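You operate a simulated robot arm through the tools that you are given. There is no shell and no other tool.

Carry out the task below with a simulated robot arm. There is one attempt and no reset: what you move stays moved.

## Task
Put things in order on the worktop. At the end: the blue sponge stands on top of the teal game box (marked "FARASHIB PUZZLE"); the beige plant marker (marked "LEEK") from the worktop stands where the red stopper stood; the red stopper stands where the cream jug stood; the cream jug stands where the blue sponge stood; whatever was shut is shut again. Leave all else as you found it, and nothing knocked over.

The check looks at the end state, three seconds after you hand in, the way a careful person would. Anything else that was tipped, shoved, dropped, spilled or broken makes it a failure. Lids that push on must go on centred and level and be pressed home; caps that screw on are set level and turned clockwise until they are tight.

## Robot
A 6-joint arm with a two-finger gripper, fixed in place. Base frame: the origin is at the foot of the arm, x ahead of it, y to its left, z up; the work surface is at about z = 0. Units: m, degrees, N and s.
With the tool pointing down near the work surface it reaches from about 0.18 to 0.48 m from the base axis. Its first joint turns from -66.0 to 66.0 degrees. Payload 1.76 kg.
The tool frame sits at the grasp point between the pads (the TCP): z along the fingers, y along the line on which they close. The tips reach 0.029 m beyond it. The gripper opens to 0.082 m. The gripper's body begins 0.058 m behind the TCP.
Orientation is told as [roll, pitch, yaw] about the base's x, y, z axes, in that order, counted from this pose: with the fingers straight down and closing along the base's y, the tool's x points along the base's -x, its y along +y and its z along -z.

## Interface
- The arm moves only by the tool drive_tool. Its argument "plan" is a list that holds one entry, the list of rows, each a list of 7 numbers: the finger opening in m, from 0 to 0.082, then the shift along the base's x, y, z in m, then the turn, a rotation vector about the base's x, y, z in degrees. In form: [[[hand, x, y, z, wx, wy, wz], ...]]. A call has 1 to 20 rows; each row is the pose to reach, as a shift and turn from the pose commanded when the call began. A row lasts 0.2 s, in which the tool goes at most 0.05 m and 8.6 degrees; a call with a longer step from one row to the next is refused whole, and so is a gripper value outside its range. A pose out of reach is approached as far as the arm can. The call stops where the force on the tool passes 40 N (or 10 N more than at its start, if that is more) or the arm is blocked; 0.2 s more then pass. Each finger halts on what it meets, pressing with about 26 N; the grip force reading is that of the motor and also rises with nothing between the fingers. The clock runs only during rows and for 0.2 s after the last one: add rows that repeat a pose to give the fingers time. The reply holds the time, the measured pose of the TCP, the force on the tool along the base axes, the opening and the grip force, in the units named above and with some noise, with the torque about the TCP (base axes, N m) and any sound that the robot's microphone picked up.
- Cameras (640 x 400 px; columns grow to the right, rows downward): "scene" is fixed at [0.0466, 0.336, 0.412]; the picture's right is [-0.80, -0.60, 0.00], its down [-0.42, 0.55, -0.73] and it looks along [0.44, -0.58, -0.69] (base axes); focal length 214 px, centre (320, 200). "wrist" rides on the gripper at [0.079, 0.004, -0.089] in the tool frame; the picture's right is [-0.05, 1.00, 0.00], its down [-0.71, -0.04, -0.71] and it looks along [-0.71, -0.04, 0.71] (tool axes); focal length 256 px, centre (320, 200). There is no depth. A picture from a camera that has moved, and an enlarged one, comes with that camera's place and axes in the base frame and with its lens.
- capture(camera): a new picture of that camera. No time passes.
- inspect(camera, box): a new picture of the part [left, top, right, bottom] of that camera's present view, enlarged. No time passes.
- job_done(): hands the job in; it is judged then, once.

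Places have to be worked out from the pictures, the camera data and where the tool is seen. Open the gripper and draw the arm clear of the work before you hand the job in, unless the task says otherwise.

The tools are called after ">>>" as a command line: name --argument value ..., lists and objects as JSON in quotes. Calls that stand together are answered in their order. drive_tool: Moves the arm, as the interface text tells. Its arguments: {"type":"object","properties":{"plan":{"type":"array","items":{"type":"array","items":{"type":"array","items":{"type":"number"}}}}},"required":["plan"]} The other tools are called the same way: capture (camera) takes a picture; inspect (camera, box) takes an enlarged picture of a part of a camera's view; job_done () hands the job in.

At the start:

```text
time: 0.0
tcp_pos: [0.2912, -0.0558, 0.2706]
ee_rot: [-0.1, 0.0, -0.1]
contact_force: [-1.0, -1.0, 0.1]
ft_torque: [0.04, 0.0, 0.01]
finger_gap: 0.0822
grasp_force: 0.0
```

scene: 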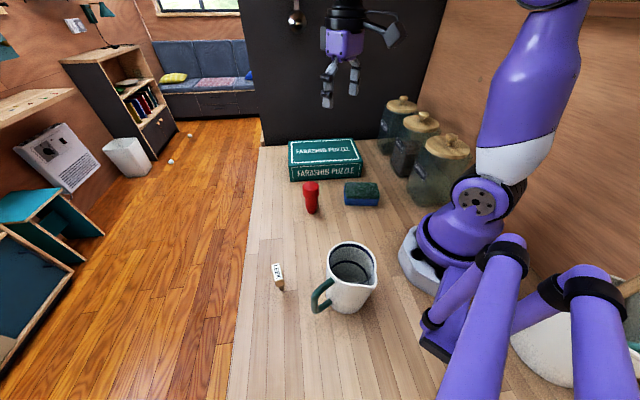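
wrist: 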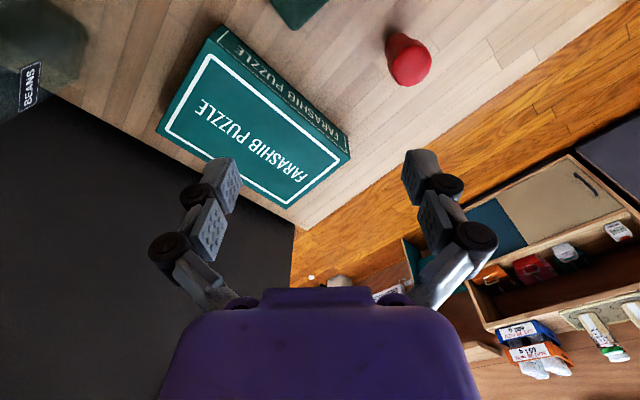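

I'll zoom in on the items on the worktop first to locate them and see what is shut.

>>> inspect --camera "scene" --box '[230, 120, 400, 226]'

>>> inspect --camera "scene" --box '[240, 220, 400, 320]'

>>> inspect --camera "wrist" --box '[120, 0, 480, 225]'

>>> inspect --camera "scene" --box '[360, 80, 520, 220]'

```text
3.76 times, centred on (315, 173) of scene
camera zoom: at [0.0466, 0.336, 0.412], right [-0.8, -0.6, 0.0], down [-0.42, 0.55, -0.73], along [0.44, -0.58, -0.69], focal length 807 px, centre (339, 302)
```

zoom: 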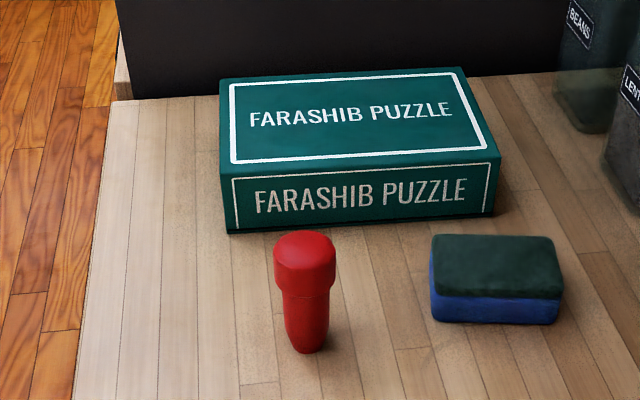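

```text
4.00 times, centred on (320, 270) of scene
camera zoom: at [0.0466, 0.336, 0.412], right [-0.8, -0.6, 0.0], down [-0.42, 0.55, -0.73], along [0.44, -0.58, -0.69], focal length 858 px, centre (320, -80)
```

zoom: 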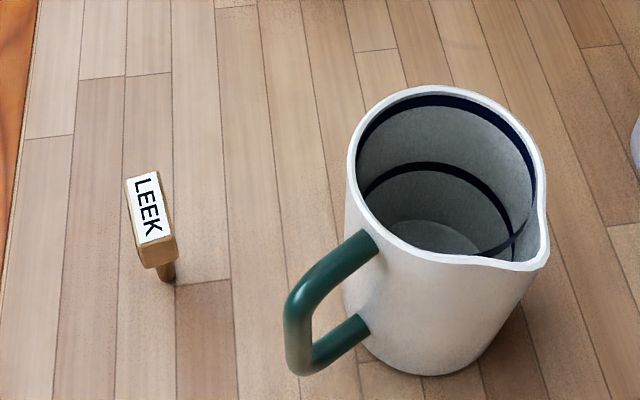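

```text
1.78 times, centred on (300, 112) of wrist
camera zoom: at [0.2124, -0.0521, 0.3599], right [0.05, 1.0, 0.0], down [0.71, -0.04, 0.71], along [0.71, -0.04, -0.71], focal length 455 px, centre (356, 356)
```

zoom: 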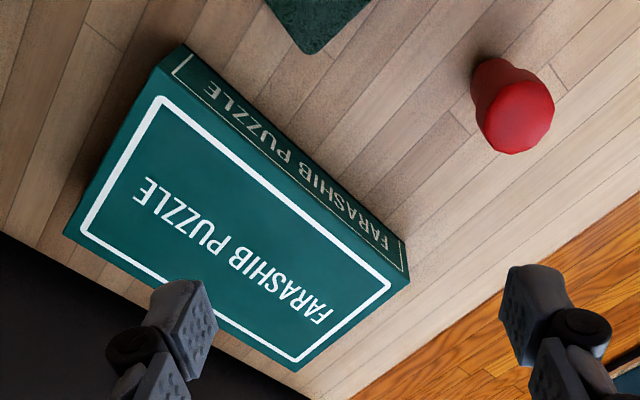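

```text
2.86 times, centred on (440, 150) of scene
camera zoom: at [0.0466, 0.336, 0.412], right [-0.8, -0.6, 0.0], down [-0.42, 0.55, -0.73], along [0.44, -0.58, -0.69], focal length 613 px, centre (-23, 343)
```

zoom: 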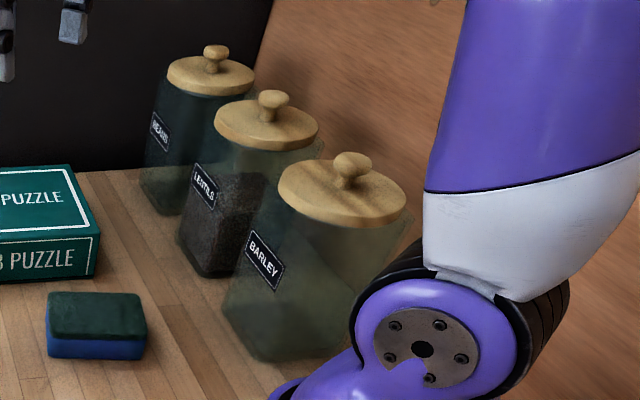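

The items are roughly: stopper (0.304, 0.034), sponge (0.22, -0.086), jug (0.11, 0.17), marker (0.215, 0.237), box centre (0.405, -0.153). I'll zoom closer on the marker and jug before moving.

>>> inspect --camera "scene" --box '[256, 250, 304, 300]'

>>> inspect --camera "scene" --box '[300, 232, 390, 322]'

```text
8.00 times, centred on (280, 275) of scene
camera zoom: at [0.0466, 0.336, 0.412], right [-0.8, -0.6, 0.0], down [-0.42, 0.55, -0.73], along [0.44, -0.58, -0.69], focal length 1716 px, centre (640, -400)
```

zoom: 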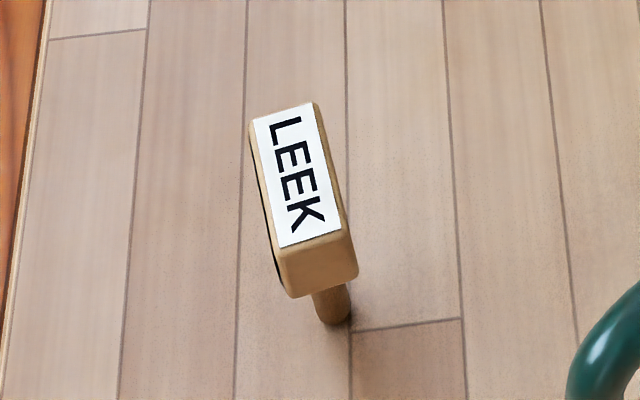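

```text
4.44 times, centred on (345, 277) of scene
camera zoom: at [0.0466, 0.336, 0.412], right [-0.8, -0.6, 0.0], down [-0.42, 0.55, -0.73], along [0.44, -0.58, -0.69], focal length 953 px, centre (209, -142)
```

zoom: 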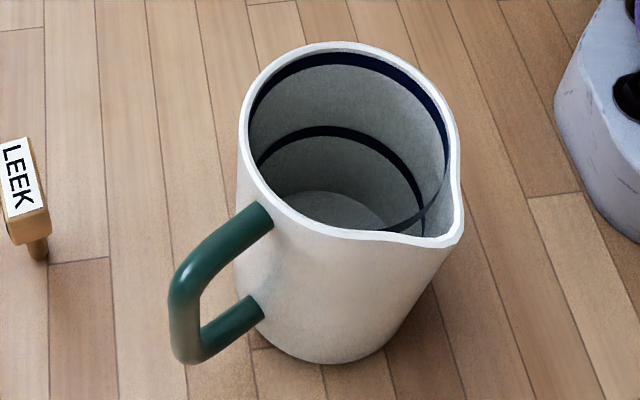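

The marker is a T shape: a head of about 0.035 x 0.018 m on a thin peg, roughly 0.065 m tall. I'll move above the sponge with a yaw of about 33° and take a wrist picture to refine its pose.

>>> drive_tool --plan '[[[0.082, -0.01, -0.005, -0.015, 0, 0, 6], [0.082, -0.025, -0.01, -0.035, 0, 0, 13], [0.082, -0.04, -0.018, -0.06, 0, 0, 20], [0.082, -0.055, -0.025, -0.08, 0, 0, 27], [0.082, -0.069, -0.03, -0.1, 0, 0, 33], [0.082, -0.069, -0.03, -0.1, 0, 0, 33]]]'

>>> capture --camera "wrist"

>>> capture --camera "scene"

```text
time: 1.4
tcp_pos: [0.2224, -0.0846, 0.1705]
ee_rot: [-0.1, 0.0, 33.1]
contact_force: [0.4, -0.1, 0.0]
ft_torque: [0.01, 0.02, -0.01]
finger_gap: 0.0819
grasp_force: 0.0
```

```text
taken
camera wrist: at [0.154, -0.1251, 0.26], right [-0.5, 0.87, 0.0], down [0.61, 0.35, 0.71], along [0.61, 0.35, -0.71], focal length 256 px, centre (320, 200)
```

wrist: 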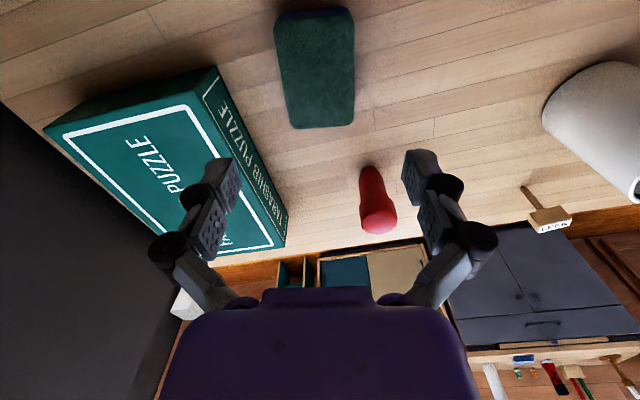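

```text
taken
```

scene: 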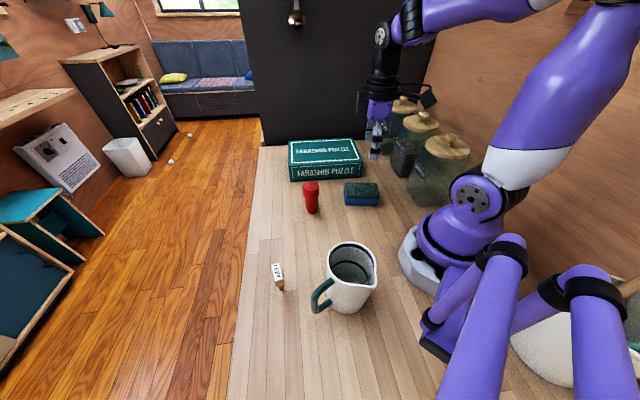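

The sponge centre works out at about (0.223, -0.0875), with its long axis at about 34.5° and a height of about 0.037. I'll descend over it and close across its width.

>>> drive_tool --plan '[[[0.082, 0, -0.001, -0.03, 0, 0, 1.5], [0.082, 0, -0.0015, -0.06, 0, 0, 1.5], [0.082, 0, -0.0015, -0.09, 0, 0, 1.5], [0.082, 0, -0.0015, -0.115, 0, 0, 1.5], [0.082, 0, -0.0015, -0.133, 0, 0, 1.5], [0.082, 0, -0.0015, -0.133, 0, 0, 1.5], [0.06, 0, -0.0015, -0.133, 0, 0, 1.5], [0.05, 0, -0.0015, -0.133, 0, 0, 1.5], [0.04, 0, -0.0015, -0.133, 0, 0, 1.5], [0.04, 0, -0.0015, -0.133, 0, 0, 1.5]]]'

>>> capture --camera "wrist"

>>> inspect --camera "scene" --box '[270, 100, 430, 220]'

```text
time: 3.6
tcp_pos: [0.2229, -0.087, 0.0404]
ee_rot: [-0.2, 0.0, 34.5]
contact_force: [0.0, 0.1, 7.8]
ft_torque: [-0.02, 0.01, 0.0]
finger_gap: 0.0603
grasp_force: 26.4
```

```text
taken
camera wrist: at [0.1553, -0.1283, 0.1287], right [-0.52, 0.85, 0.0], down [0.6, 0.37, 0.71], along [0.6, 0.37, -0.71], focal length 256 px, centre (320, 200)
```

wrist: 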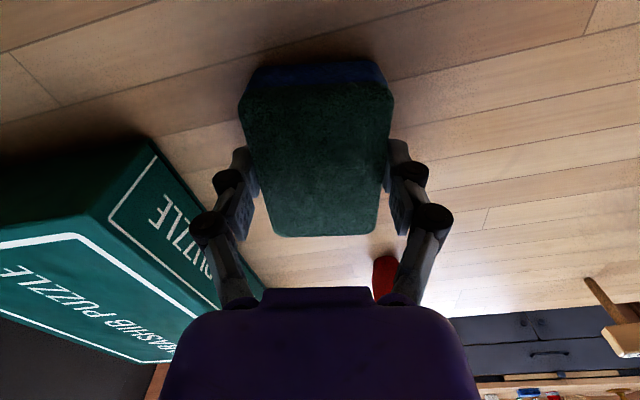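

```text
3.33 times, centred on (350, 160) of scene
camera zoom: at [0.0466, 0.336, 0.412], right [-0.8, -0.6, 0.0], down [-0.42, 0.55, -0.73], along [0.44, -0.58, -0.69], focal length 715 px, centre (220, 333)
```

zoom: 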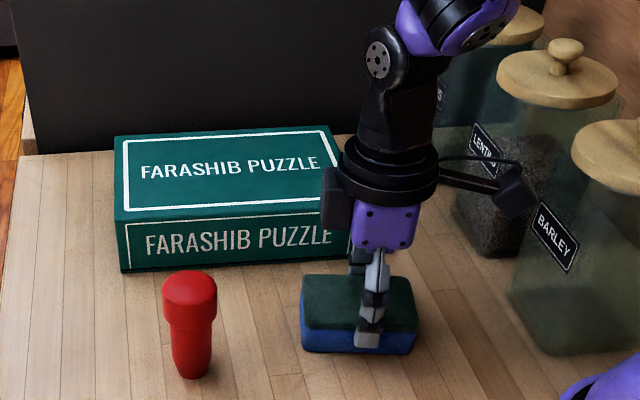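

The grip is on at a gap of 0.060, with a light upward contact of about 8 N and the TCP resting at z = 0.040, so the tips may be touching the worktop. I'll lift the sponge a bit and check.

>>> drive_tool --plan '[[[0.04, 0, 0, 0.01, 0, 0, 0], [0.04, 0, 0, 0.03, 0, 0, 0], [0.04, 0, 0, 0.06, 0, 0, 0], [0.04, 0, 0, 0.09, 0, 0, 0], [0.04, 0, 0, 0.11, 0, 0, 0], [0.04, 0, 0, 0.11, 0, 0, 0]]]'

>>> capture --camera "wrist"

>>> capture --camera "scene"

```text
time: 5.0
tcp_pos: [0.2233, -0.0882, 0.1485]
ee_rot: [0.0, 0.0, 34.4]
contact_force: [-0.5, -0.7, 0.9]
ft_torque: [0.03, 0.0, 0.02]
finger_gap: 0.0602
grasp_force: 25.9
```

```text
taken
camera wrist: at [0.1563, -0.1297, 0.2384], right [-0.52, 0.85, 0.0], down [0.6, 0.37, 0.71], along [0.6, 0.37, -0.71], focal length 256 px, centre (320, 200)
```

wrist: 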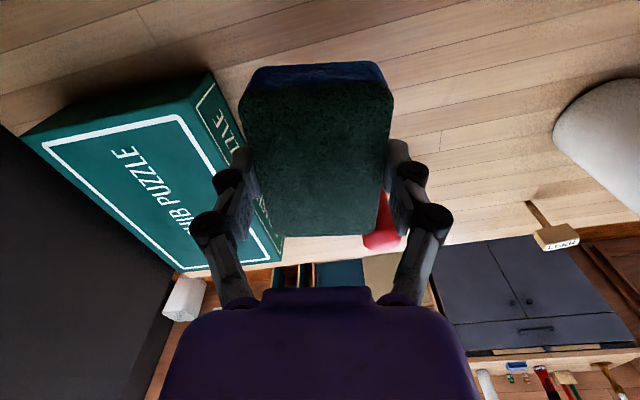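

```text
taken
```

scene: 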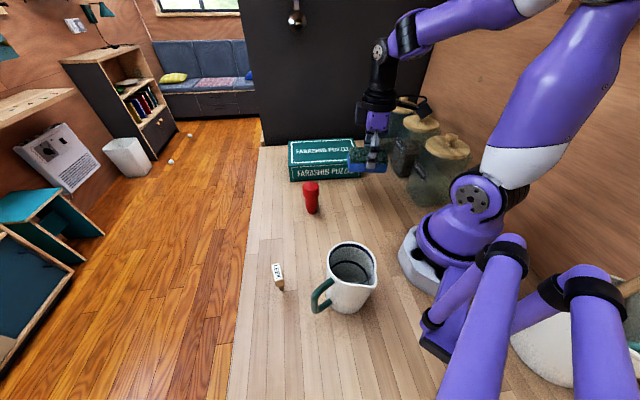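

The sponge is held. The box top centre triangulates to about (0.405, -0.152) with its top at z of about 0.055. I'll carry the sponge above it, turned 8° to line up with the box.

>>> drive_tool --plan '[[[0.04, 0.02, -0.006, 0.0, 0, 0, 1], [0.04, 0.05, -0.017, 0.0, 0, 0, 3], [0.04, 0.08, -0.028, 0.0, 0, 0, 5], [0.04, 0.11, -0.039, 0.0, 0, 0, 6], [0.04, 0.14, -0.05, 0.0, 0, 0, 7], [0.04, 0.165, -0.058, 0.0, 0, 0, 8], [0.04, 0.18, -0.064, 0.0, 0, 0, 8], [0.04, 0.18, -0.064, -0.015, 0, 0, 8], [0.04, 0.18, -0.064, -0.025, 0, 0, 8], [0.04, 0.18, -0.064, -0.025, 0, 0, 8]]]'

>>> inspect --camera "scene" --box '[250, 80, 410, 200]'

>>> capture --camera "wrist"

```text
time: 7.2
tcp_pos: [0.4048, -0.1509, 0.1239]
ee_rot: [0.0, 0.0, 42.5]
contact_force: [0.5, 0.2, -0.5]
ft_torque: [-0.01, -0.01, -0.01]
finger_gap: 0.0601
grasp_force: 26.0
```

```text
3.33 times, centred on (330, 140) of scene
camera zoom: at [0.0466, 0.336, 0.412], right [-0.8, -0.6, 0.0], down [-0.42, 0.55, -0.73], along [0.44, -0.58, -0.69], focal length 715 px, centre (287, 400)
```

zoom: 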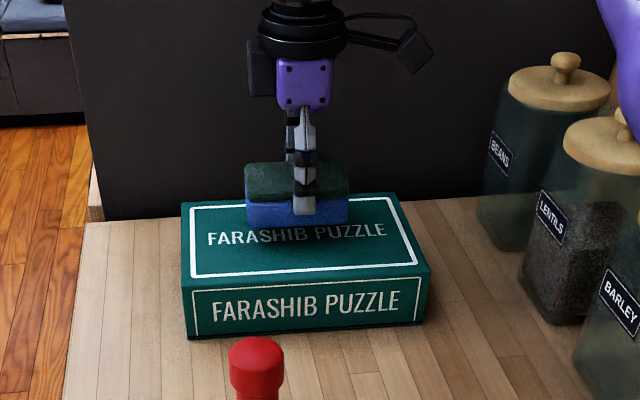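

```text
taken
camera wrist: at [0.3428, -0.203, 0.2121], right [-0.64, 0.77, 0.0], down [0.55, 0.45, 0.71], along [0.55, 0.45, -0.71], focal length 256 px, centre (320, 200)
```

wrist: 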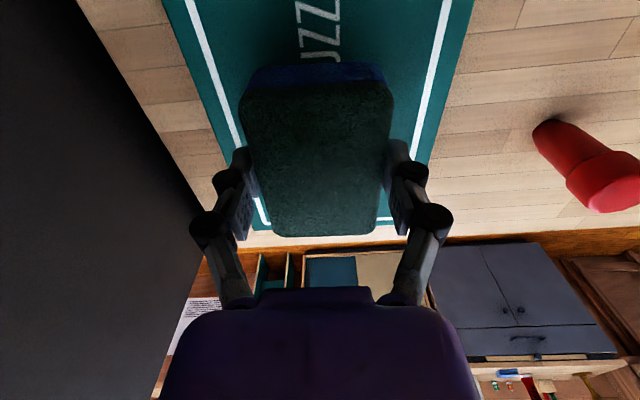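

The sponge is aligned over the middle of the box. I'll lower it in small steps until contact.

>>> drive_tool --plan '[[[0.04, 0, 0, -0.01, 0, 0, 0], [0.04, 0, 0, -0.018, 0, 0, 0], [0.04, 0, 0, -0.023, 0, 0, 0], [0.04, 0, 0, -0.026, 0, 0, 0], [0.04, 0, 0, -0.026, 0, 0, 0]]]'

>>> inspect --camera "scene" --box '[270, 110, 390, 200]'

```text
time: 8.4
tcp_pos: [0.4044, -0.152, 0.097]
ee_rot: [-0.3, -0.1, 42.5]
contact_force: [-3.6, 1.3, 26.2]
ft_torque: [0.11, 0.12, 0.01]
finger_gap: 0.0608
grasp_force: 26.0
```

```text
4.44 times, centred on (330, 155) of scene
camera zoom: at [0.0465, 0.336, 0.412], right [-0.8, -0.6, 0.0], down [-0.42, 0.55, -0.73], along [0.44, -0.58, -0.69], focal length 953 px, centre (276, 400)
```

zoom: 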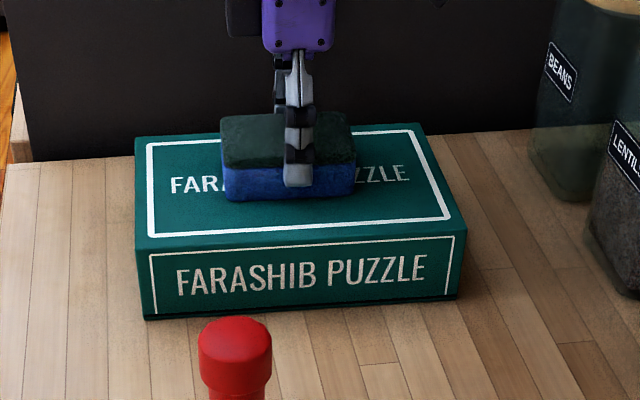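

Contact is firm at z = 0.097. I'll ease up 2 mm to unload, open, and rise straight up.

>>> drive_tool --plan '[[[0.04, 0, 0, 0.002, 0, 0, 0], [0.04, 0, 0, 0.002, 0, 0, 0], [0.065, 0, 0, 0.002, 0, 0, 0], [0.075, 0, 0, 0.002, 0, 0, 0], [0.08, 0, 0, 0.003, 0, 0, 0], [0.08, 0, 0, 0.015, 0, 0, 0], [0.08, 0, 0, 0.045, 0, 0, 0], [0.08, 0, 0, 0.085, 0, 0, 0], [0.08, 0, 0, 0.12, 0, 0, 0], [0.08, 0, 0, 0.12, 0, 0, 0]]]'

>>> capture --camera "scene"

>>> capture --camera "wrist"

```text
time: 10.6
tcp_pos: [0.4013, -0.1528, 0.2167]
ee_rot: [0.0, -0.1, 42.5]
contact_force: [-0.5, 0.7, -0.5]
ft_torque: [-0.03, 0.02, 0.02]
finger_gap: 0.0804
grasp_force: 0.0
```

```text
taken
```

scene: 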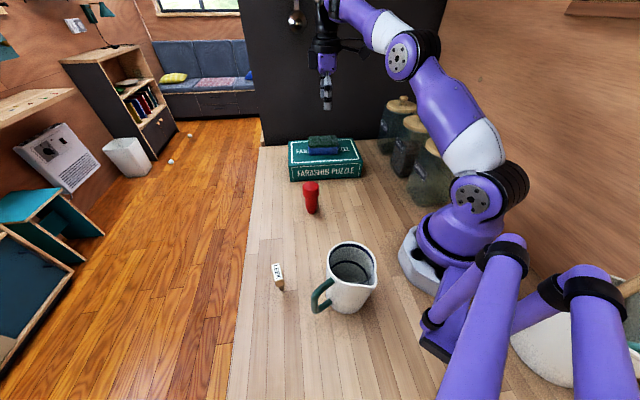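

```text
taken
camera wrist: at [0.3401, -0.204, 0.3063], right [-0.64, 0.77, 0.0], down [0.55, 0.45, 0.71], along [0.55, 0.45, -0.71], focal length 256 px, centre (320, 200)
```

wrist: 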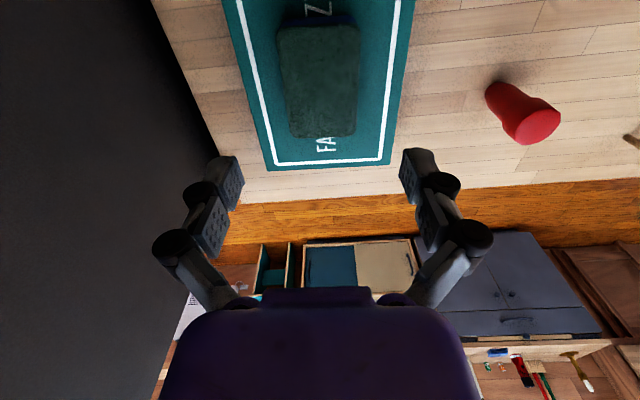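

The sponge sits centred on the box and nothing else moved. Next I'll move high over the jug to view it from above with the wrist camera.

>>> drive_tool --plan '[[[0.08, -0.015, 0.016, 0.01, 0, 0, 0], [0.08, -0.035, 0.04, 0.02, 0, 0, -3], [0.08, -0.06, 0.066, 0.033, 0, 0, -6], [0.08, -0.085, 0.093, 0.033, 0, 0, -6], [0.08, -0.11, 0.12, 0.033, 0, 0, -3], [0.08, -0.135, 0.148, 0.033, 0, 0, 0], [0.08, -0.16, 0.175, 0.033, 0, 0, 3], [0.08, -0.185, 0.202, 0.033, 0, 0, 6], [0.08, -0.21, 0.23, 0.033, 0, 0, 9], [0.08, -0.235, 0.257, 0.033, 0, 0, 12], [0.08, -0.26, 0.285, 0.033, 0, 0, 14.5], [0.08, -0.28, 0.305, 0.033, 0, 0, 14.5], [0.08, -0.29, 0.317, 0.033, 0, 0, 14.5], [0.08, -0.29, 0.317, 0.033, 0, 0, 14.5]]]'

>>> capture --camera "wrist"

>>> capture --camera "scene"

```text
time: 13.6
tcp_pos: [0.1123, 0.1657, 0.2503]
ee_rot: [0.0, 0.0, 57.1]
contact_force: [0.7, -0.4, -1.3]
ft_torque: [0.0, -0.01, 0.01]
finger_gap: 0.0801
grasp_force: 0.1
```

```text
taken
camera wrist: at [0.0655, 0.1, 0.3386], right [-0.81, 0.59, 0.0], down [0.42, 0.57, 0.71], along [0.42, 0.57, -0.71], focal length 256 px, centre (320, 200)
```

wrist: 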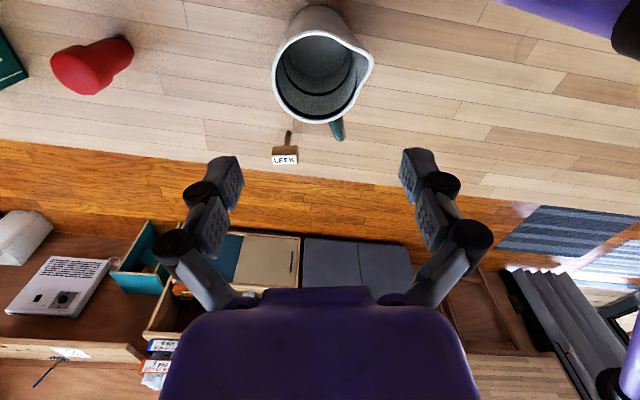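

```text
taken
```

scene: 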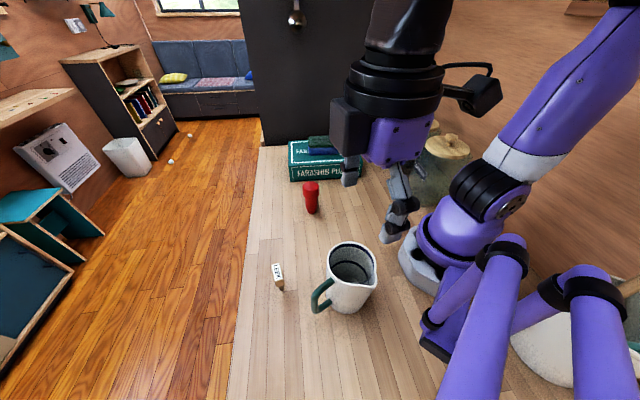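

I'll zoom the wrist view on the jug to measure its rim, handle and spout.

>>> inspect --camera "wrist" --box '[240, 0, 400, 160]'

```text
2.50 times, centred on (320, 80) of wrist
camera zoom: at [0.0655, 0.1, 0.3386], right [-0.81, 0.59, 0.0], down [0.42, 0.57, 0.71], along [0.42, 0.57, -0.71], focal length 640 px, centre (320, 500)
```

zoom: 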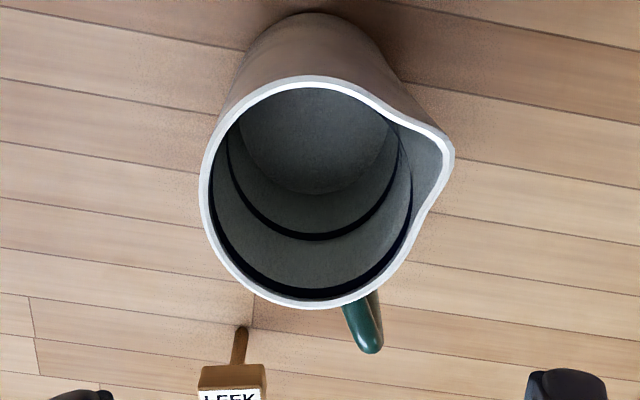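

The spout is on the tangential side (image right) and the handle points outward, so I'll pinch the wall opposite the spout, with one finger inside. The jug centre is about (0.1155, 0.161), rim z about 0.11, and diameter about 0.072. I'll move over the wall point at about (0.144, 0.142) and look again.

>>> drive_tool --plan '[[[0.06, 0.01, -0.008, -0.01, 0, 0, 0], [0.045, 0.02, -0.016, -0.03, 0, 0, 0], [0.04, 0.031, -0.024, -0.05, 0, 0, 0], [0.04, 0.031, -0.024, -0.06, 0, 0, 0], [0.04, 0.031, -0.024, -0.06, 0, 0, 0]]]'

>>> capture --camera "wrist"

>>> inspect --camera "scene" --box '[290, 160, 430, 320]'

```text
time: 14.8
tcp_pos: [0.1434, 0.1396, 0.1899]
ee_rot: [-0.1, 0.0, 57.1]
contact_force: [0.1, 1.0, 0.6]
ft_torque: [0.04, 0.01, 0.0]
finger_gap: 0.0403
grasp_force: 0.1
```

```text
taken
camera wrist: at [0.0976, 0.0758, 0.2788], right [-0.81, 0.59, 0.0], down [0.42, 0.57, 0.71], along [0.42, 0.57, -0.71], focal length 256 px, centre (320, 200)
```

wrist: 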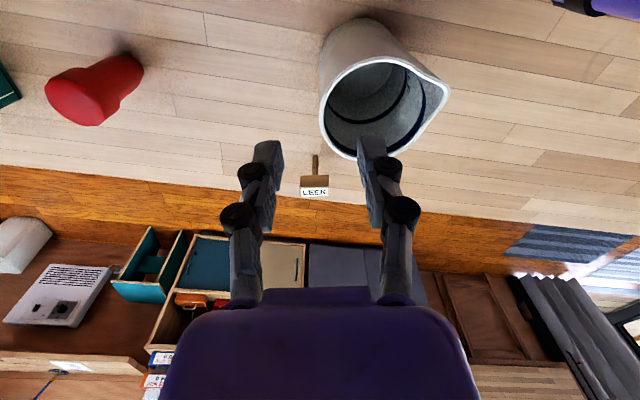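

```text
2.50 times, centred on (360, 240) of scene
camera zoom: at [0.0466, 0.336, 0.412], right [-0.8, -0.6, 0.0], down [-0.42, 0.55, -0.73], along [0.44, -0.58, -0.69], focal length 536 px, centre (220, 100)
```

zoom: 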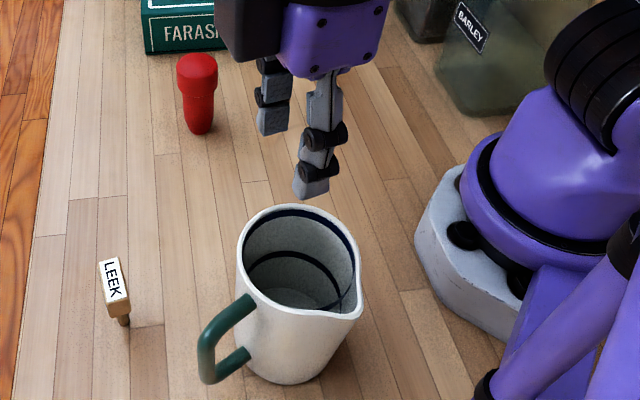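

The tool axis (u = 320) falls at the outer left edge of the rim. I'll zoom in to set the small lateral correction.

>>> inspect --camera "wrist" --box '[280, 30, 460, 180]'

```text
2.67 times, centred on (370, 105) of wrist
camera zoom: at [0.0976, 0.0758, 0.2788], right [-0.81, 0.59, 0.0], down [0.42, 0.57, 0.71], along [0.42, 0.57, -0.71], focal length 683 px, centre (187, 453)
```

zoom: 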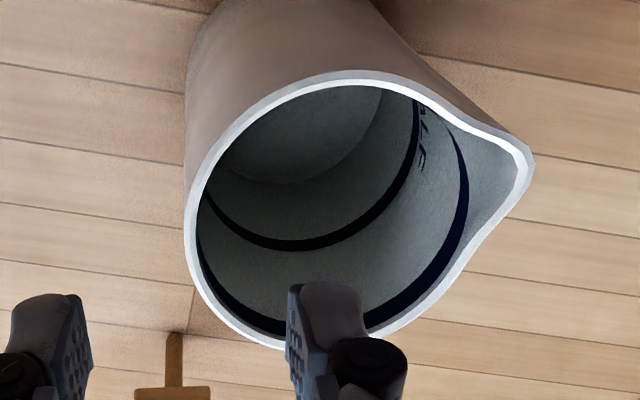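

The wall mid-line is only about 1 mm off the tool axis. I'll lower until the tips are near rim level and check before straddling the wall.

>>> drive_tool --plan '[[[0.04, -0.001, 0.0005, -0.02, 0, 0, 0], [0.04, -0.001, 0.0005, -0.04, 0, 0, 0], [0.04, -0.001, 0.0005, -0.048, 0, 0, 0], [0.04, -0.001, 0.0005, -0.048, 0, 0, 0]]]'

>>> capture --camera "wrist"

>>> inspect --camera "scene" --box '[290, 160, 430, 320]'

```text
time: 15.8
tcp_pos: [0.1417, 0.1416, 0.1425]
ee_rot: [-0.1, 0.0, 57.0]
contact_force: [0.4, 0.4, 0.1]
ft_torque: [0.02, -0.02, -0.01]
finger_gap: 0.0398
grasp_force: 0.1
```

```text
taken
camera wrist: at [0.0957, 0.077, 0.2309], right [-0.81, 0.59, 0.0], down [0.42, 0.57, 0.71], along [0.42, 0.57, -0.71], focal length 256 px, centre (320, 200)
```

wrist: 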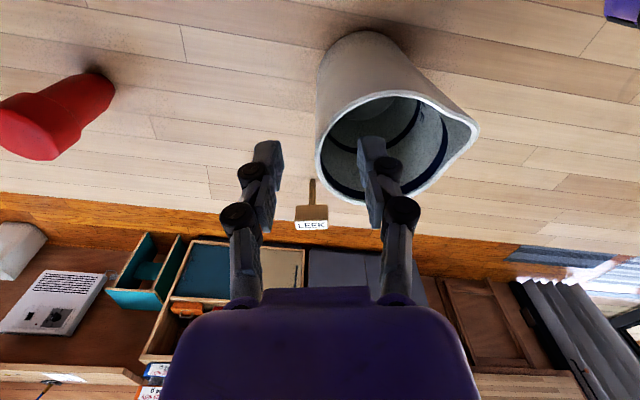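

```text
2.50 times, centred on (360, 240) of scene
camera zoom: at [0.0466, 0.336, 0.412], right [-0.8, -0.6, 0.0], down [-0.42, 0.55, -0.73], along [0.44, -0.58, -0.69], focal length 536 px, centre (220, 100)
```

zoom: 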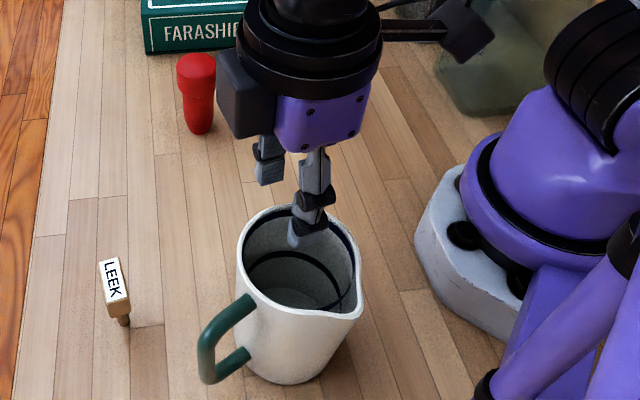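

The fingers straddle the wall cleanly, one inside and one outside. I'll lower to z of about 0.092 and close gently on the wall.

>>> drive_tool --plan '[[[0.04, 0.0008, -0.0005, -0.015, 0, 0, 0], [0.04, 0.0008, -0.0005, -0.03, 0, 0, 0], [0.04, 0.0008, -0.0005, -0.043, 0, 0, 0], [0.04, 0.0008, -0.0005, -0.05, 0, 0, 0], [0.04, 0.0008, -0.0005, -0.05, 0, 0, 0], [0.025, 0.0008, -0.0005, -0.05, 0, 0, 0], [0.015, 0.0008, -0.0005, -0.05, 0, 0, 0], [0.008, 0.0008, -0.0005, -0.05, 0, 0, 0], [0.0, 0.0008, -0.0005, -0.05, 0, 0, 0], [0.0, 0.0008, -0.0005, -0.05, 0, 0, 0]]]'

>>> capture --camera "wrist"

>>> inspect --camera "scene" --box '[290, 160, 430, 320]'

```text
time: 18.0
tcp_pos: [0.1444, 0.1409, 0.0915]
ee_rot: [-0.1, 0.0, 57.0]
contact_force: [0.8, 0.3, -0.5]
ft_torque: [0.04, -0.01, -0.06]
finger_gap: 0.0059
grasp_force: 26.2
```

```text
taken
camera wrist: at [0.0976, 0.0767, 0.1814], right [-0.81, 0.59, 0.0], down [0.42, 0.57, 0.71], along [0.42, 0.57, -0.71], focal length 256 px, centre (320, 200)
```

wrist: 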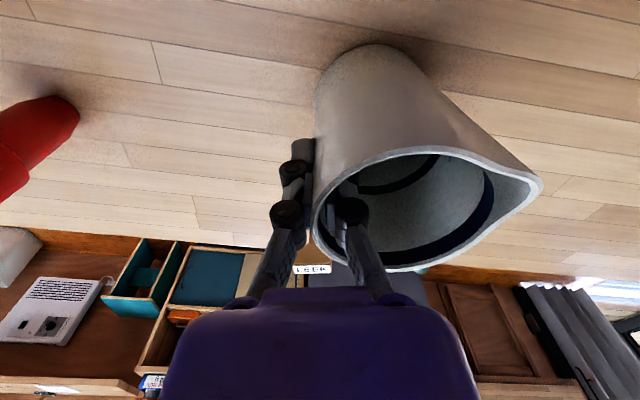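

```text
2.50 times, centred on (360, 240) of scene
camera zoom: at [0.0466, 0.336, 0.412], right [-0.8, -0.6, 0.0], down [-0.42, 0.55, -0.73], along [0.44, -0.58, -0.69], focal length 536 px, centre (220, 100)
```

zoom: 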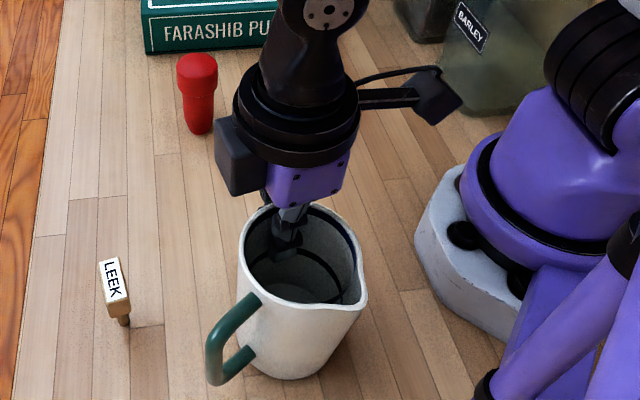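

The wall is pinched (gap 0.0059, force 26 N). I'll lift slowly a few centimetres and check whether it stays level.

>>> drive_tool --plan '[[[0.0, 0, 0, 0.004, 0, 0, 0], [0.0, 0, 0, 0.01, 0, 0, 0], [0.0, 0, 0, 0.02, 0, 0, 0], [0.0, 0, 0, 0.03, 0, 0, 0], [0.0, 0, 0, 0.03, 0, 0, 0]]]'

>>> capture --camera "wrist"

>>> inspect --camera "scene" --box '[290, 160, 430, 320]'

```text
time: 19.2
tcp_pos: [0.1435, 0.141, 0.1214]
ee_rot: [-0.1, 0.0, 57.0]
contact_force: [-0.2, -0.1, -1.7]
ft_torque: [-0.05, -0.04, -0.01]
finger_gap: 0.006
grasp_force: 26.1
```

```text
taken
camera wrist: at [0.0968, 0.0768, 0.2109], right [-0.81, 0.59, 0.0], down [0.42, 0.57, 0.71], along [0.42, 0.57, -0.71], focal length 256 px, centre (320, 200)
```

wrist: 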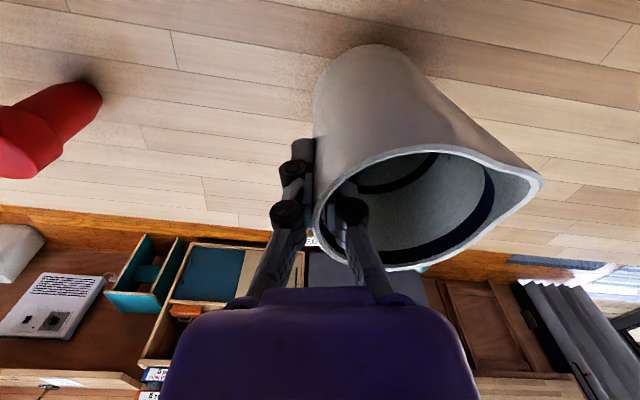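

```text
2.50 times, centred on (360, 240) of scene
camera zoom: at [0.0466, 0.336, 0.412], right [-0.8, -0.6, 0.0], down [-0.42, 0.55, -0.73], along [0.44, -0.58, -0.69], focal length 536 px, centre (220, 100)
```

zoom: 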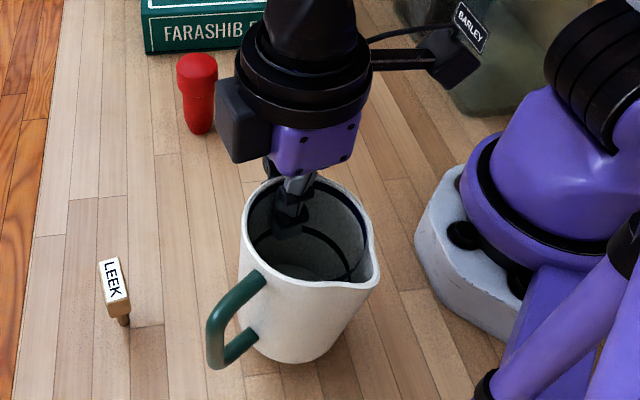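

The jug is held rigidly and level, and it is light (about 1.7 N). I'll raise it and swing it in an arc to above the sponge's old place, turning -67° so that the jug centre lands at (0.223, -0.0875).

>>> drive_tool --plan '[[[0.0, 0, 0, 0.015, 0, 0, 0], [0.0, 0, 0, 0.04, 0, 0, 0], [0.0, 0, 0, 0.065, 0, 0, 0], [0.0, 0, 0, 0.085, 0, 0, 0], [0.0, 0.015, -0.0117, 0.09, 0, 0, -4.8], [0.0, 0.0292, -0.0248, 0.09, 0, 0, -9.6], [0.0, 0.0422, -0.0395, 0.09, 0, 0, -14.4], [0.0, 0.0539, -0.0556, 0.09, 0, 0, -19.2], [0.0, 0.0642, -0.073, 0.09, 0, 0, -24], [0.0, 0.0729, -0.0915, 0.09, 0, 0, -28.7], [0.0, 0.08, -0.1111, 0.09, 0, 0, -33.5], [0.0, 0.0853, -0.1316, 0.09, 0, 0, -38.3], [0.0, 0.0886, -0.1527, 0.09, 0, 0, -43.1], [0.0, 0.09, -0.1744, 0.09, 0, 0, -47.9], [0.0, 0.0893, -0.1965, 0.09, 0, 0, -52.7], [0.0, 0.0865, -0.2187, 0.09, 0, 0, -57.5], [0.0, 0.0816, -0.2408, 0.09, 0, 0, -62.3], [0.0, 0.074, -0.2627, 0.09, 0, 0, -67], [0.0, 0.074, -0.2627, 0.09, 0, 0, -67]]]'

>>> capture --camera "wrist"

>>> capture --camera "scene"

```text
time: 23.2
tcp_pos: [0.2165, -0.1201, 0.2133]
ee_rot: [-0.1, 0.0, -10.1]
contact_force: [0.0, 0.5, -1.5]
ft_torque: [-0.11, 0.04, 0.0]
finger_gap: 0.0061
grasp_force: 26.7
```

```text
taken
camera wrist: at [0.1384, -0.1033, 0.3017], right [0.23, 0.97, 0.0], down [0.69, -0.16, 0.71], along [0.69, -0.16, -0.71], focal length 256 px, centre (320, 200)
```

wrist: 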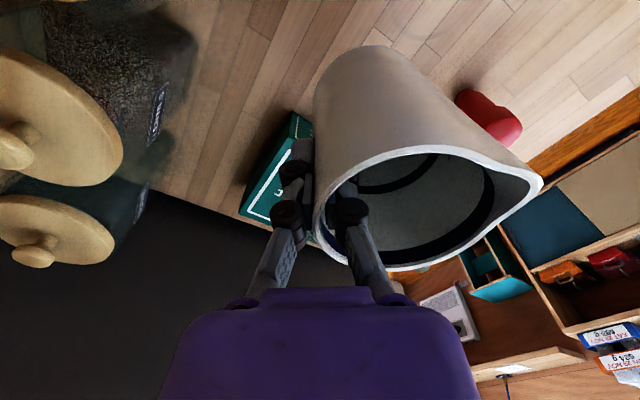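

```text
taken
```

scene: 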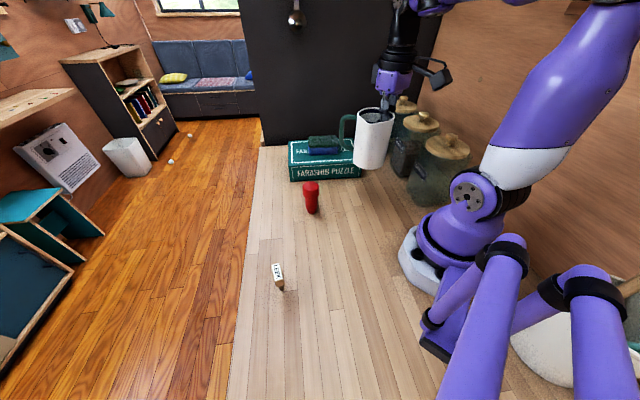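

The jug's grip is unchanged and it hangs level above the target. I'll lower it to about 3 mm above the surface and verify.

>>> drive_tool --plan '[[[0.0, 0, 0, -0.02, 0, 0, 0], [0.0, 0, 0, -0.045, 0, 0, 0], [0.0, 0, 0, -0.07, 0, 0, 0], [0.0, 0, 0, -0.09, 0, 0, 0], [0.0, 0, 0, -0.105, 0, 0, 0], [0.0, 0, 0, -0.113, 0, 0, 0], [0.0, 0, 0, -0.117, 0, 0, 0], [0.0, 0, 0, -0.117, 0, 0, 0]]]'

>>> inspect --camera "scene" --box '[270, 100, 430, 220]'

```text
time: 25.0
tcp_pos: [0.2169, -0.1207, 0.0949]
ee_rot: [0.0, -0.1, -10.0]
contact_force: [-0.9, 0.1, -2.3]
ft_torque: [-0.03, 0.05, 0.04]
finger_gap: 0.0059
grasp_force: 25.8
```

```text
3.33 times, centred on (350, 160) of scene
camera zoom: at [0.0466, 0.336, 0.412], right [-0.8, -0.6, 0.0], down [-0.42, 0.55, -0.73], along [0.44, -0.58, -0.69], focal length 715 px, centre (220, 333)
```

zoom: 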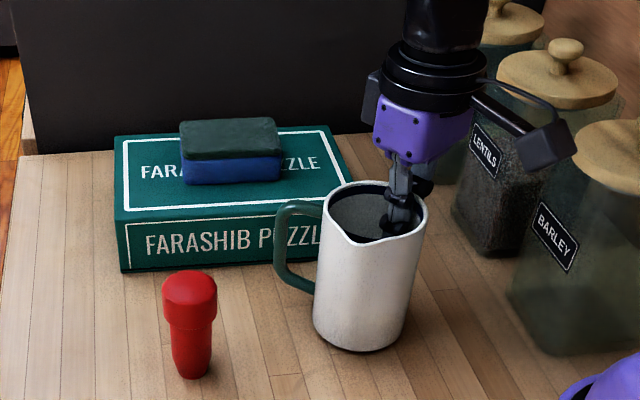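

The jug base looks about 4–5 mm off the sponge's old centre in this view. I'll nudge it (+0.003, +0.002), set it down, then open.

>>> drive_tool --plan '[[[0.0, 0.003, 0.002, 0, 0, 0, 0], [0.0, 0.003, 0.002, -0.001, 0, 0, 0], [0.0, 0.003, 0.002, -0.002, 0, 0, 0], [0.0, 0.003, 0.002, -0.003, 0, 0, 0], [0.0, 0.003, 0.002, -0.0035, 0, 0, 0], [0.0, 0.003, 0.002, -0.0035, 0, 0, 0]]]'

>>> inspect --camera "scene" --box '[270, 100, 430, 220]'

```text
time: 26.4
tcp_pos: [0.2201, -0.1189, 0.0923]
ee_rot: [-0.2, -0.1, -10.1]
contact_force: [-8.5, -6.4, 22.3]
ft_torque: [-0.13, 0.28, 0.02]
finger_gap: 0.0062
grasp_force: 26.5
```

```text
3.33 times, centred on (350, 160) of scene
camera zoom: at [0.0465, 0.336, 0.412], right [-0.8, -0.6, 0.0], down [-0.42, 0.55, -0.73], along [0.44, -0.58, -0.69], focal length 715 px, centre (220, 333)
```

zoom: 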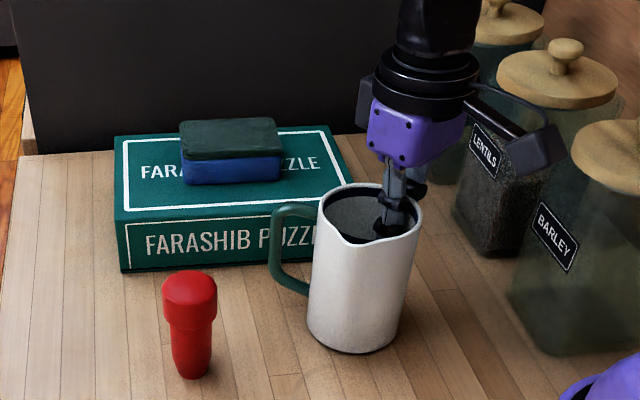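

The jug is on the surface (22 N). I'll ease off 1 mm, open to straddle, and rise straight up.

>>> drive_tool --plan '[[[0.0, 0, 0, 0.0015, 0, 0, 0], [0.0, 0, 0, 0.0015, 0, 0, 0], [0.01, 0, 0, 0.0015, 0, 0, 0], [0.02, 0, 0, 0.0015, 0, 0, 0], [0.035, 0, 0, 0.0015, 0, 0, 0], [0.038, 0, 0, 0.0015, 0, 0, 0], [0.038, 0, 0, 0.015, 0, 0, 0], [0.038, 0, 0, 0.035, 0, 0, 0], [0.038, 0, 0, 0.065, 0, 0, 0], [0.038, 0, 0, 0.1, 0, 0, 0], [0.038, 0, 0, 0.13, 0, 0, 0], [0.038, 0, 0, 0.13, 0, 0, 0]]]'

>>> capture --camera "scene"

>>> capture --camera "wrist"

```text
time: 29.0
tcp_pos: [0.222, -0.1203, 0.221]
ee_rot: [-0.1, 0.0, -10.0]
contact_force: [0.1, -0.4, 0.6]
ft_torque: [-0.02, 0.01, -0.03]
finger_gap: 0.038
grasp_force: 0.1
```

```text
taken
```

scene: 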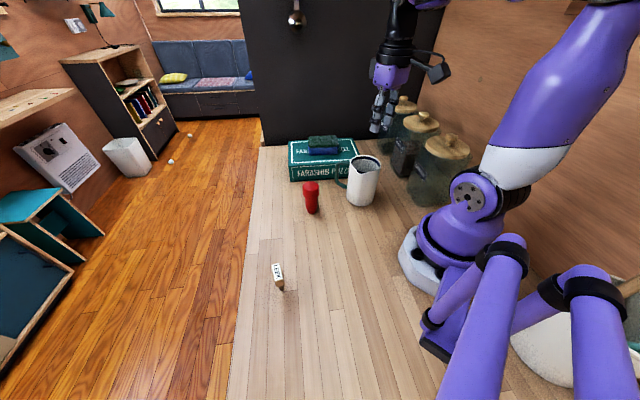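

```text
taken
camera wrist: at [0.144, -0.1018, 0.3106], right [0.23, 0.97, 0.0], down [0.69, -0.16, 0.71], along [0.69, -0.16, -0.71], focal length 256 px, centre (320, 200)
```

wrist: 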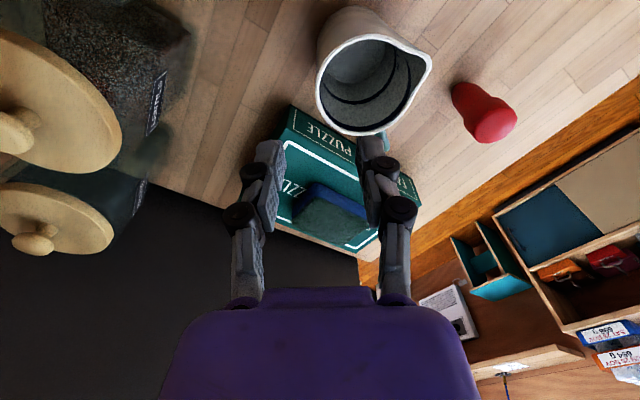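

The jug stands upright in the sponge's old place. I'll move above the stopper and view it with the wrist camera.

>>> drive_tool --plan '[[[0.05, 0.014, 0.025, 0, 0, 0, 3], [0.06, 0.028, 0.051, 0, 0, 0, 6], [0.06, 0.042, 0.077, 0, 0, 0, 9], [0.06, 0.056, 0.102, -0.005, 0, 0, 12], [0.06, 0.07, 0.128, -0.015, 0, 0, 15], [0.06, 0.084, 0.153, -0.025, 0, 0, 16], [0.06, 0.084, 0.153, -0.025, 0, 0, 16]]]'

>>> capture --camera "wrist"

>>> inspect --camera "scene" --box '[250, 110, 410, 230]'

```text
time: 30.6
tcp_pos: [0.3047, 0.0361, 0.1965]
ee_rot: [-0.2, 0.1, 6.0]
contact_force: [-0.3, -0.3, 0.9]
ft_torque: [-0.01, 0.0, -0.01]
finger_gap: 0.0602
grasp_force: 0.1
```

```text
taken
camera wrist: at [0.2263, 0.0311, 0.2851], right [-0.05, 1.0, 0.0], down [0.71, 0.04, 0.71], along [0.71, 0.04, -0.71], focal length 256 px, centre (320, 200)
```

wrist: 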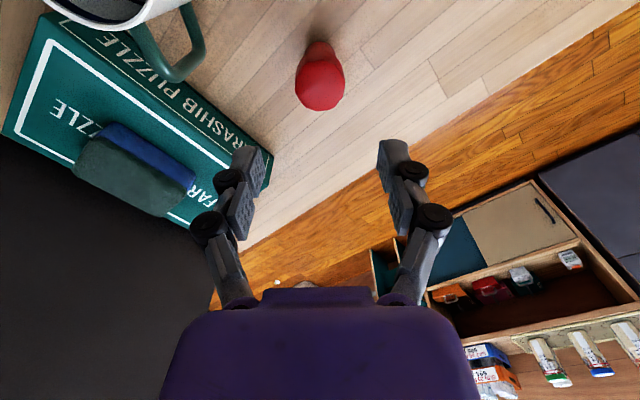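

```text
3.33 times, centred on (330, 170) of scene
camera zoom: at [0.0466, 0.336, 0.412], right [-0.8, -0.6, 0.0], down [-0.42, 0.55, -0.73], along [0.44, -0.58, -0.69], focal length 715 px, centre (287, 300)
```

zoom: 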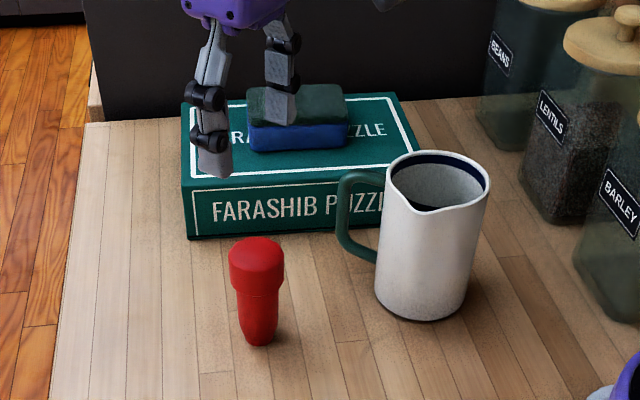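

I'll zoom the wrist view onto the stopper to pin down its centre.

>>> inspect --camera "wrist" --box '[270, 30, 370, 120]'

```text
4.44 times, centred on (320, 75) of wrist
camera zoom: at [0.2263, 0.0311, 0.2851], right [-0.05, 1.0, 0.0], down [0.71, 0.04, 0.71], along [0.71, 0.04, -0.71], focal length 1138 px, centre (320, 756)
```

zoom: 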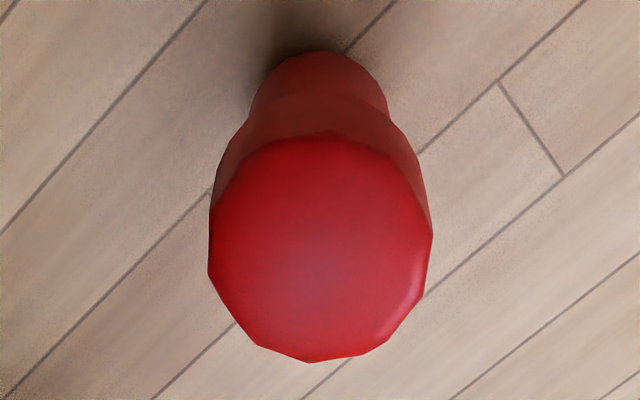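

The stopper's top centre comes out at (0.305, 0.035), already on the tool axis. I'll lower to z of about 0.062 and close on the head.

>>> drive_tool --plan '[[[0.06, 0, 0, -0.03, 0, 0, 0], [0.06, 0, 0, -0.06, 0, 0, 0], [0.06, 0.0005, 0.0005, -0.09, 0, 0, 0], [0.06, 0.0005, 0.0005, -0.115, 0, 0, 0], [0.06, 0.0005, 0.0005, -0.133, 0, 0, 0], [0.06, 0.0005, 0.0005, -0.133, 0, 0, 0], [0.045, 0.0005, 0.0005, -0.133, 0, 0, 0], [0.035, 0.0005, 0.0005, -0.133, 0, 0, 0], [0.025, 0.0005, 0.0005, -0.133, 0, 0, 0], [0.02, 0.0005, 0.0005, -0.133, 0, 0, 0]]]'

>>> capture --camera "wrist"

>>> inspect --camera "scene" --box '[250, 110, 410, 230]'

```text
time: 32.8
tcp_pos: [0.3063, 0.0348, 0.0648]
ee_rot: [0.0, 0.1, 6.1]
contact_force: [0.7, 0.5, 0.9]
ft_torque: [0.04, -0.03, 0.0]
finger_gap: 0.0371
grasp_force: 25.7
```

```text
taken
camera wrist: at [0.2271, 0.0312, 0.1528], right [-0.05, 1.0, 0.0], down [0.71, 0.04, 0.71], along [0.71, 0.04, -0.71], focal length 256 px, centre (320, 200)
```

wrist: 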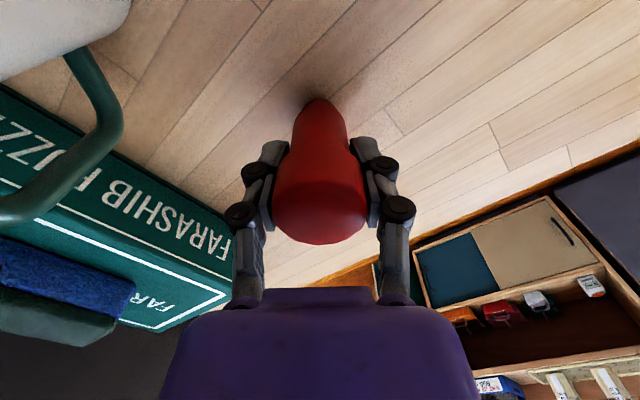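

```text
3.33 times, centred on (330, 170) of scene
camera zoom: at [0.0466, 0.336, 0.412], right [-0.8, -0.6, 0.0], down [-0.42, 0.55, -0.73], along [0.44, -0.58, -0.69], focal length 715 px, centre (287, 300)
```

zoom: 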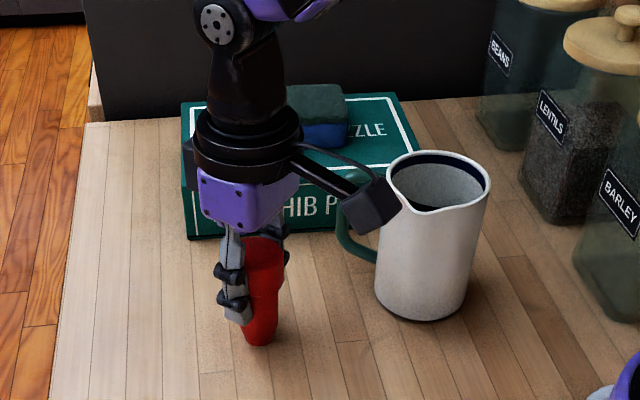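

The stopper's head is gripped (gap 0.037). I'll lift straight up, then swing it to above the jug's old place at (0.115, 0.166).

>>> drive_tool --plan '[[[0.02, 0, 0, 0.01, 0, 0, 0], [0.02, 0, 0, 0.04, 0, 0, 0], [0.02, 0, 0, 0.075, 0, 0, 0], [0.02, 0, 0, 0.1, 0, 0, 0], [0.02, -0.0143, 0.0237, 0.1, 0, 0, 4.9], [0.02, -0.0303, 0.0453, 0.1, 0, 0, 9.8], [0.02, -0.0478, 0.0645, 0.1, 0, 0, 14.7], [0.02, -0.0666, 0.0814, 0.1, 0, 0, 19.6], [0.02, -0.0863, 0.0959, 0.1, 0, 0, 24.5], [0.02, -0.1067, 0.1078, 0.1, 0, 0, 29.4], [0.02, -0.1275, 0.1174, 0.1, 0, 0, 34.3], [0.02, -0.1484, 0.1244, 0.1, 0, 0, 39.2], [0.02, -0.1691, 0.1291, 0.1, 0, 0, 44.1], [0.02, -0.1895, 0.1313, 0.1, 0, 0, 49], [0.02, -0.1895, 0.1313, 0.08, 0, 0, 49], [0.02, -0.1895, 0.1313, 0.05, 0, 0, 49], [0.02, -0.1895, 0.1313, 0.025, 0, 0, 49], [0.02, -0.1895, 0.1313, 0.025, 0, 0, 49]]]'

>>> capture --camera "wrist"

>>> capture --camera "scene"

```text
time: 36.6
tcp_pos: [0.1165, 0.1634, 0.0892]
ee_rot: [0.0, -0.1, 55.0]
contact_force: [-0.2, 0.1, -0.8]
ft_torque: [-0.04, -0.04, -0.01]
finger_gap: 0.0371
grasp_force: 25.6
```

```text
taken
camera wrist: at [0.0666, 0.1007, 0.1782], right [-0.79, 0.62, 0.0], down [0.44, 0.56, 0.71], along [0.44, 0.56, -0.71], focal length 256 px, centre (320, 200)
```

wrist: 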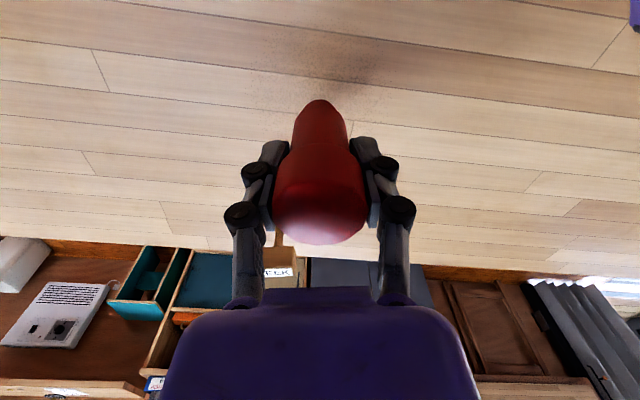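

```text
taken
```

scene: 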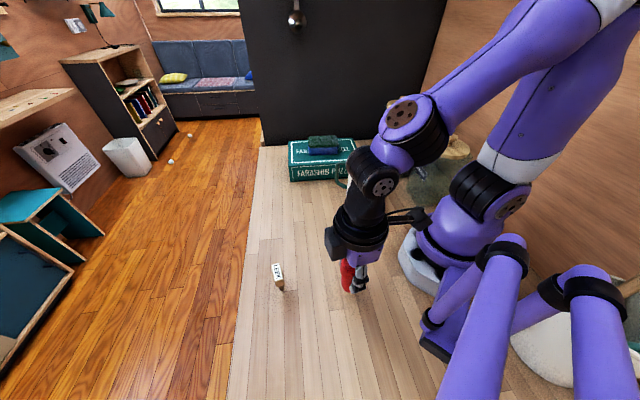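

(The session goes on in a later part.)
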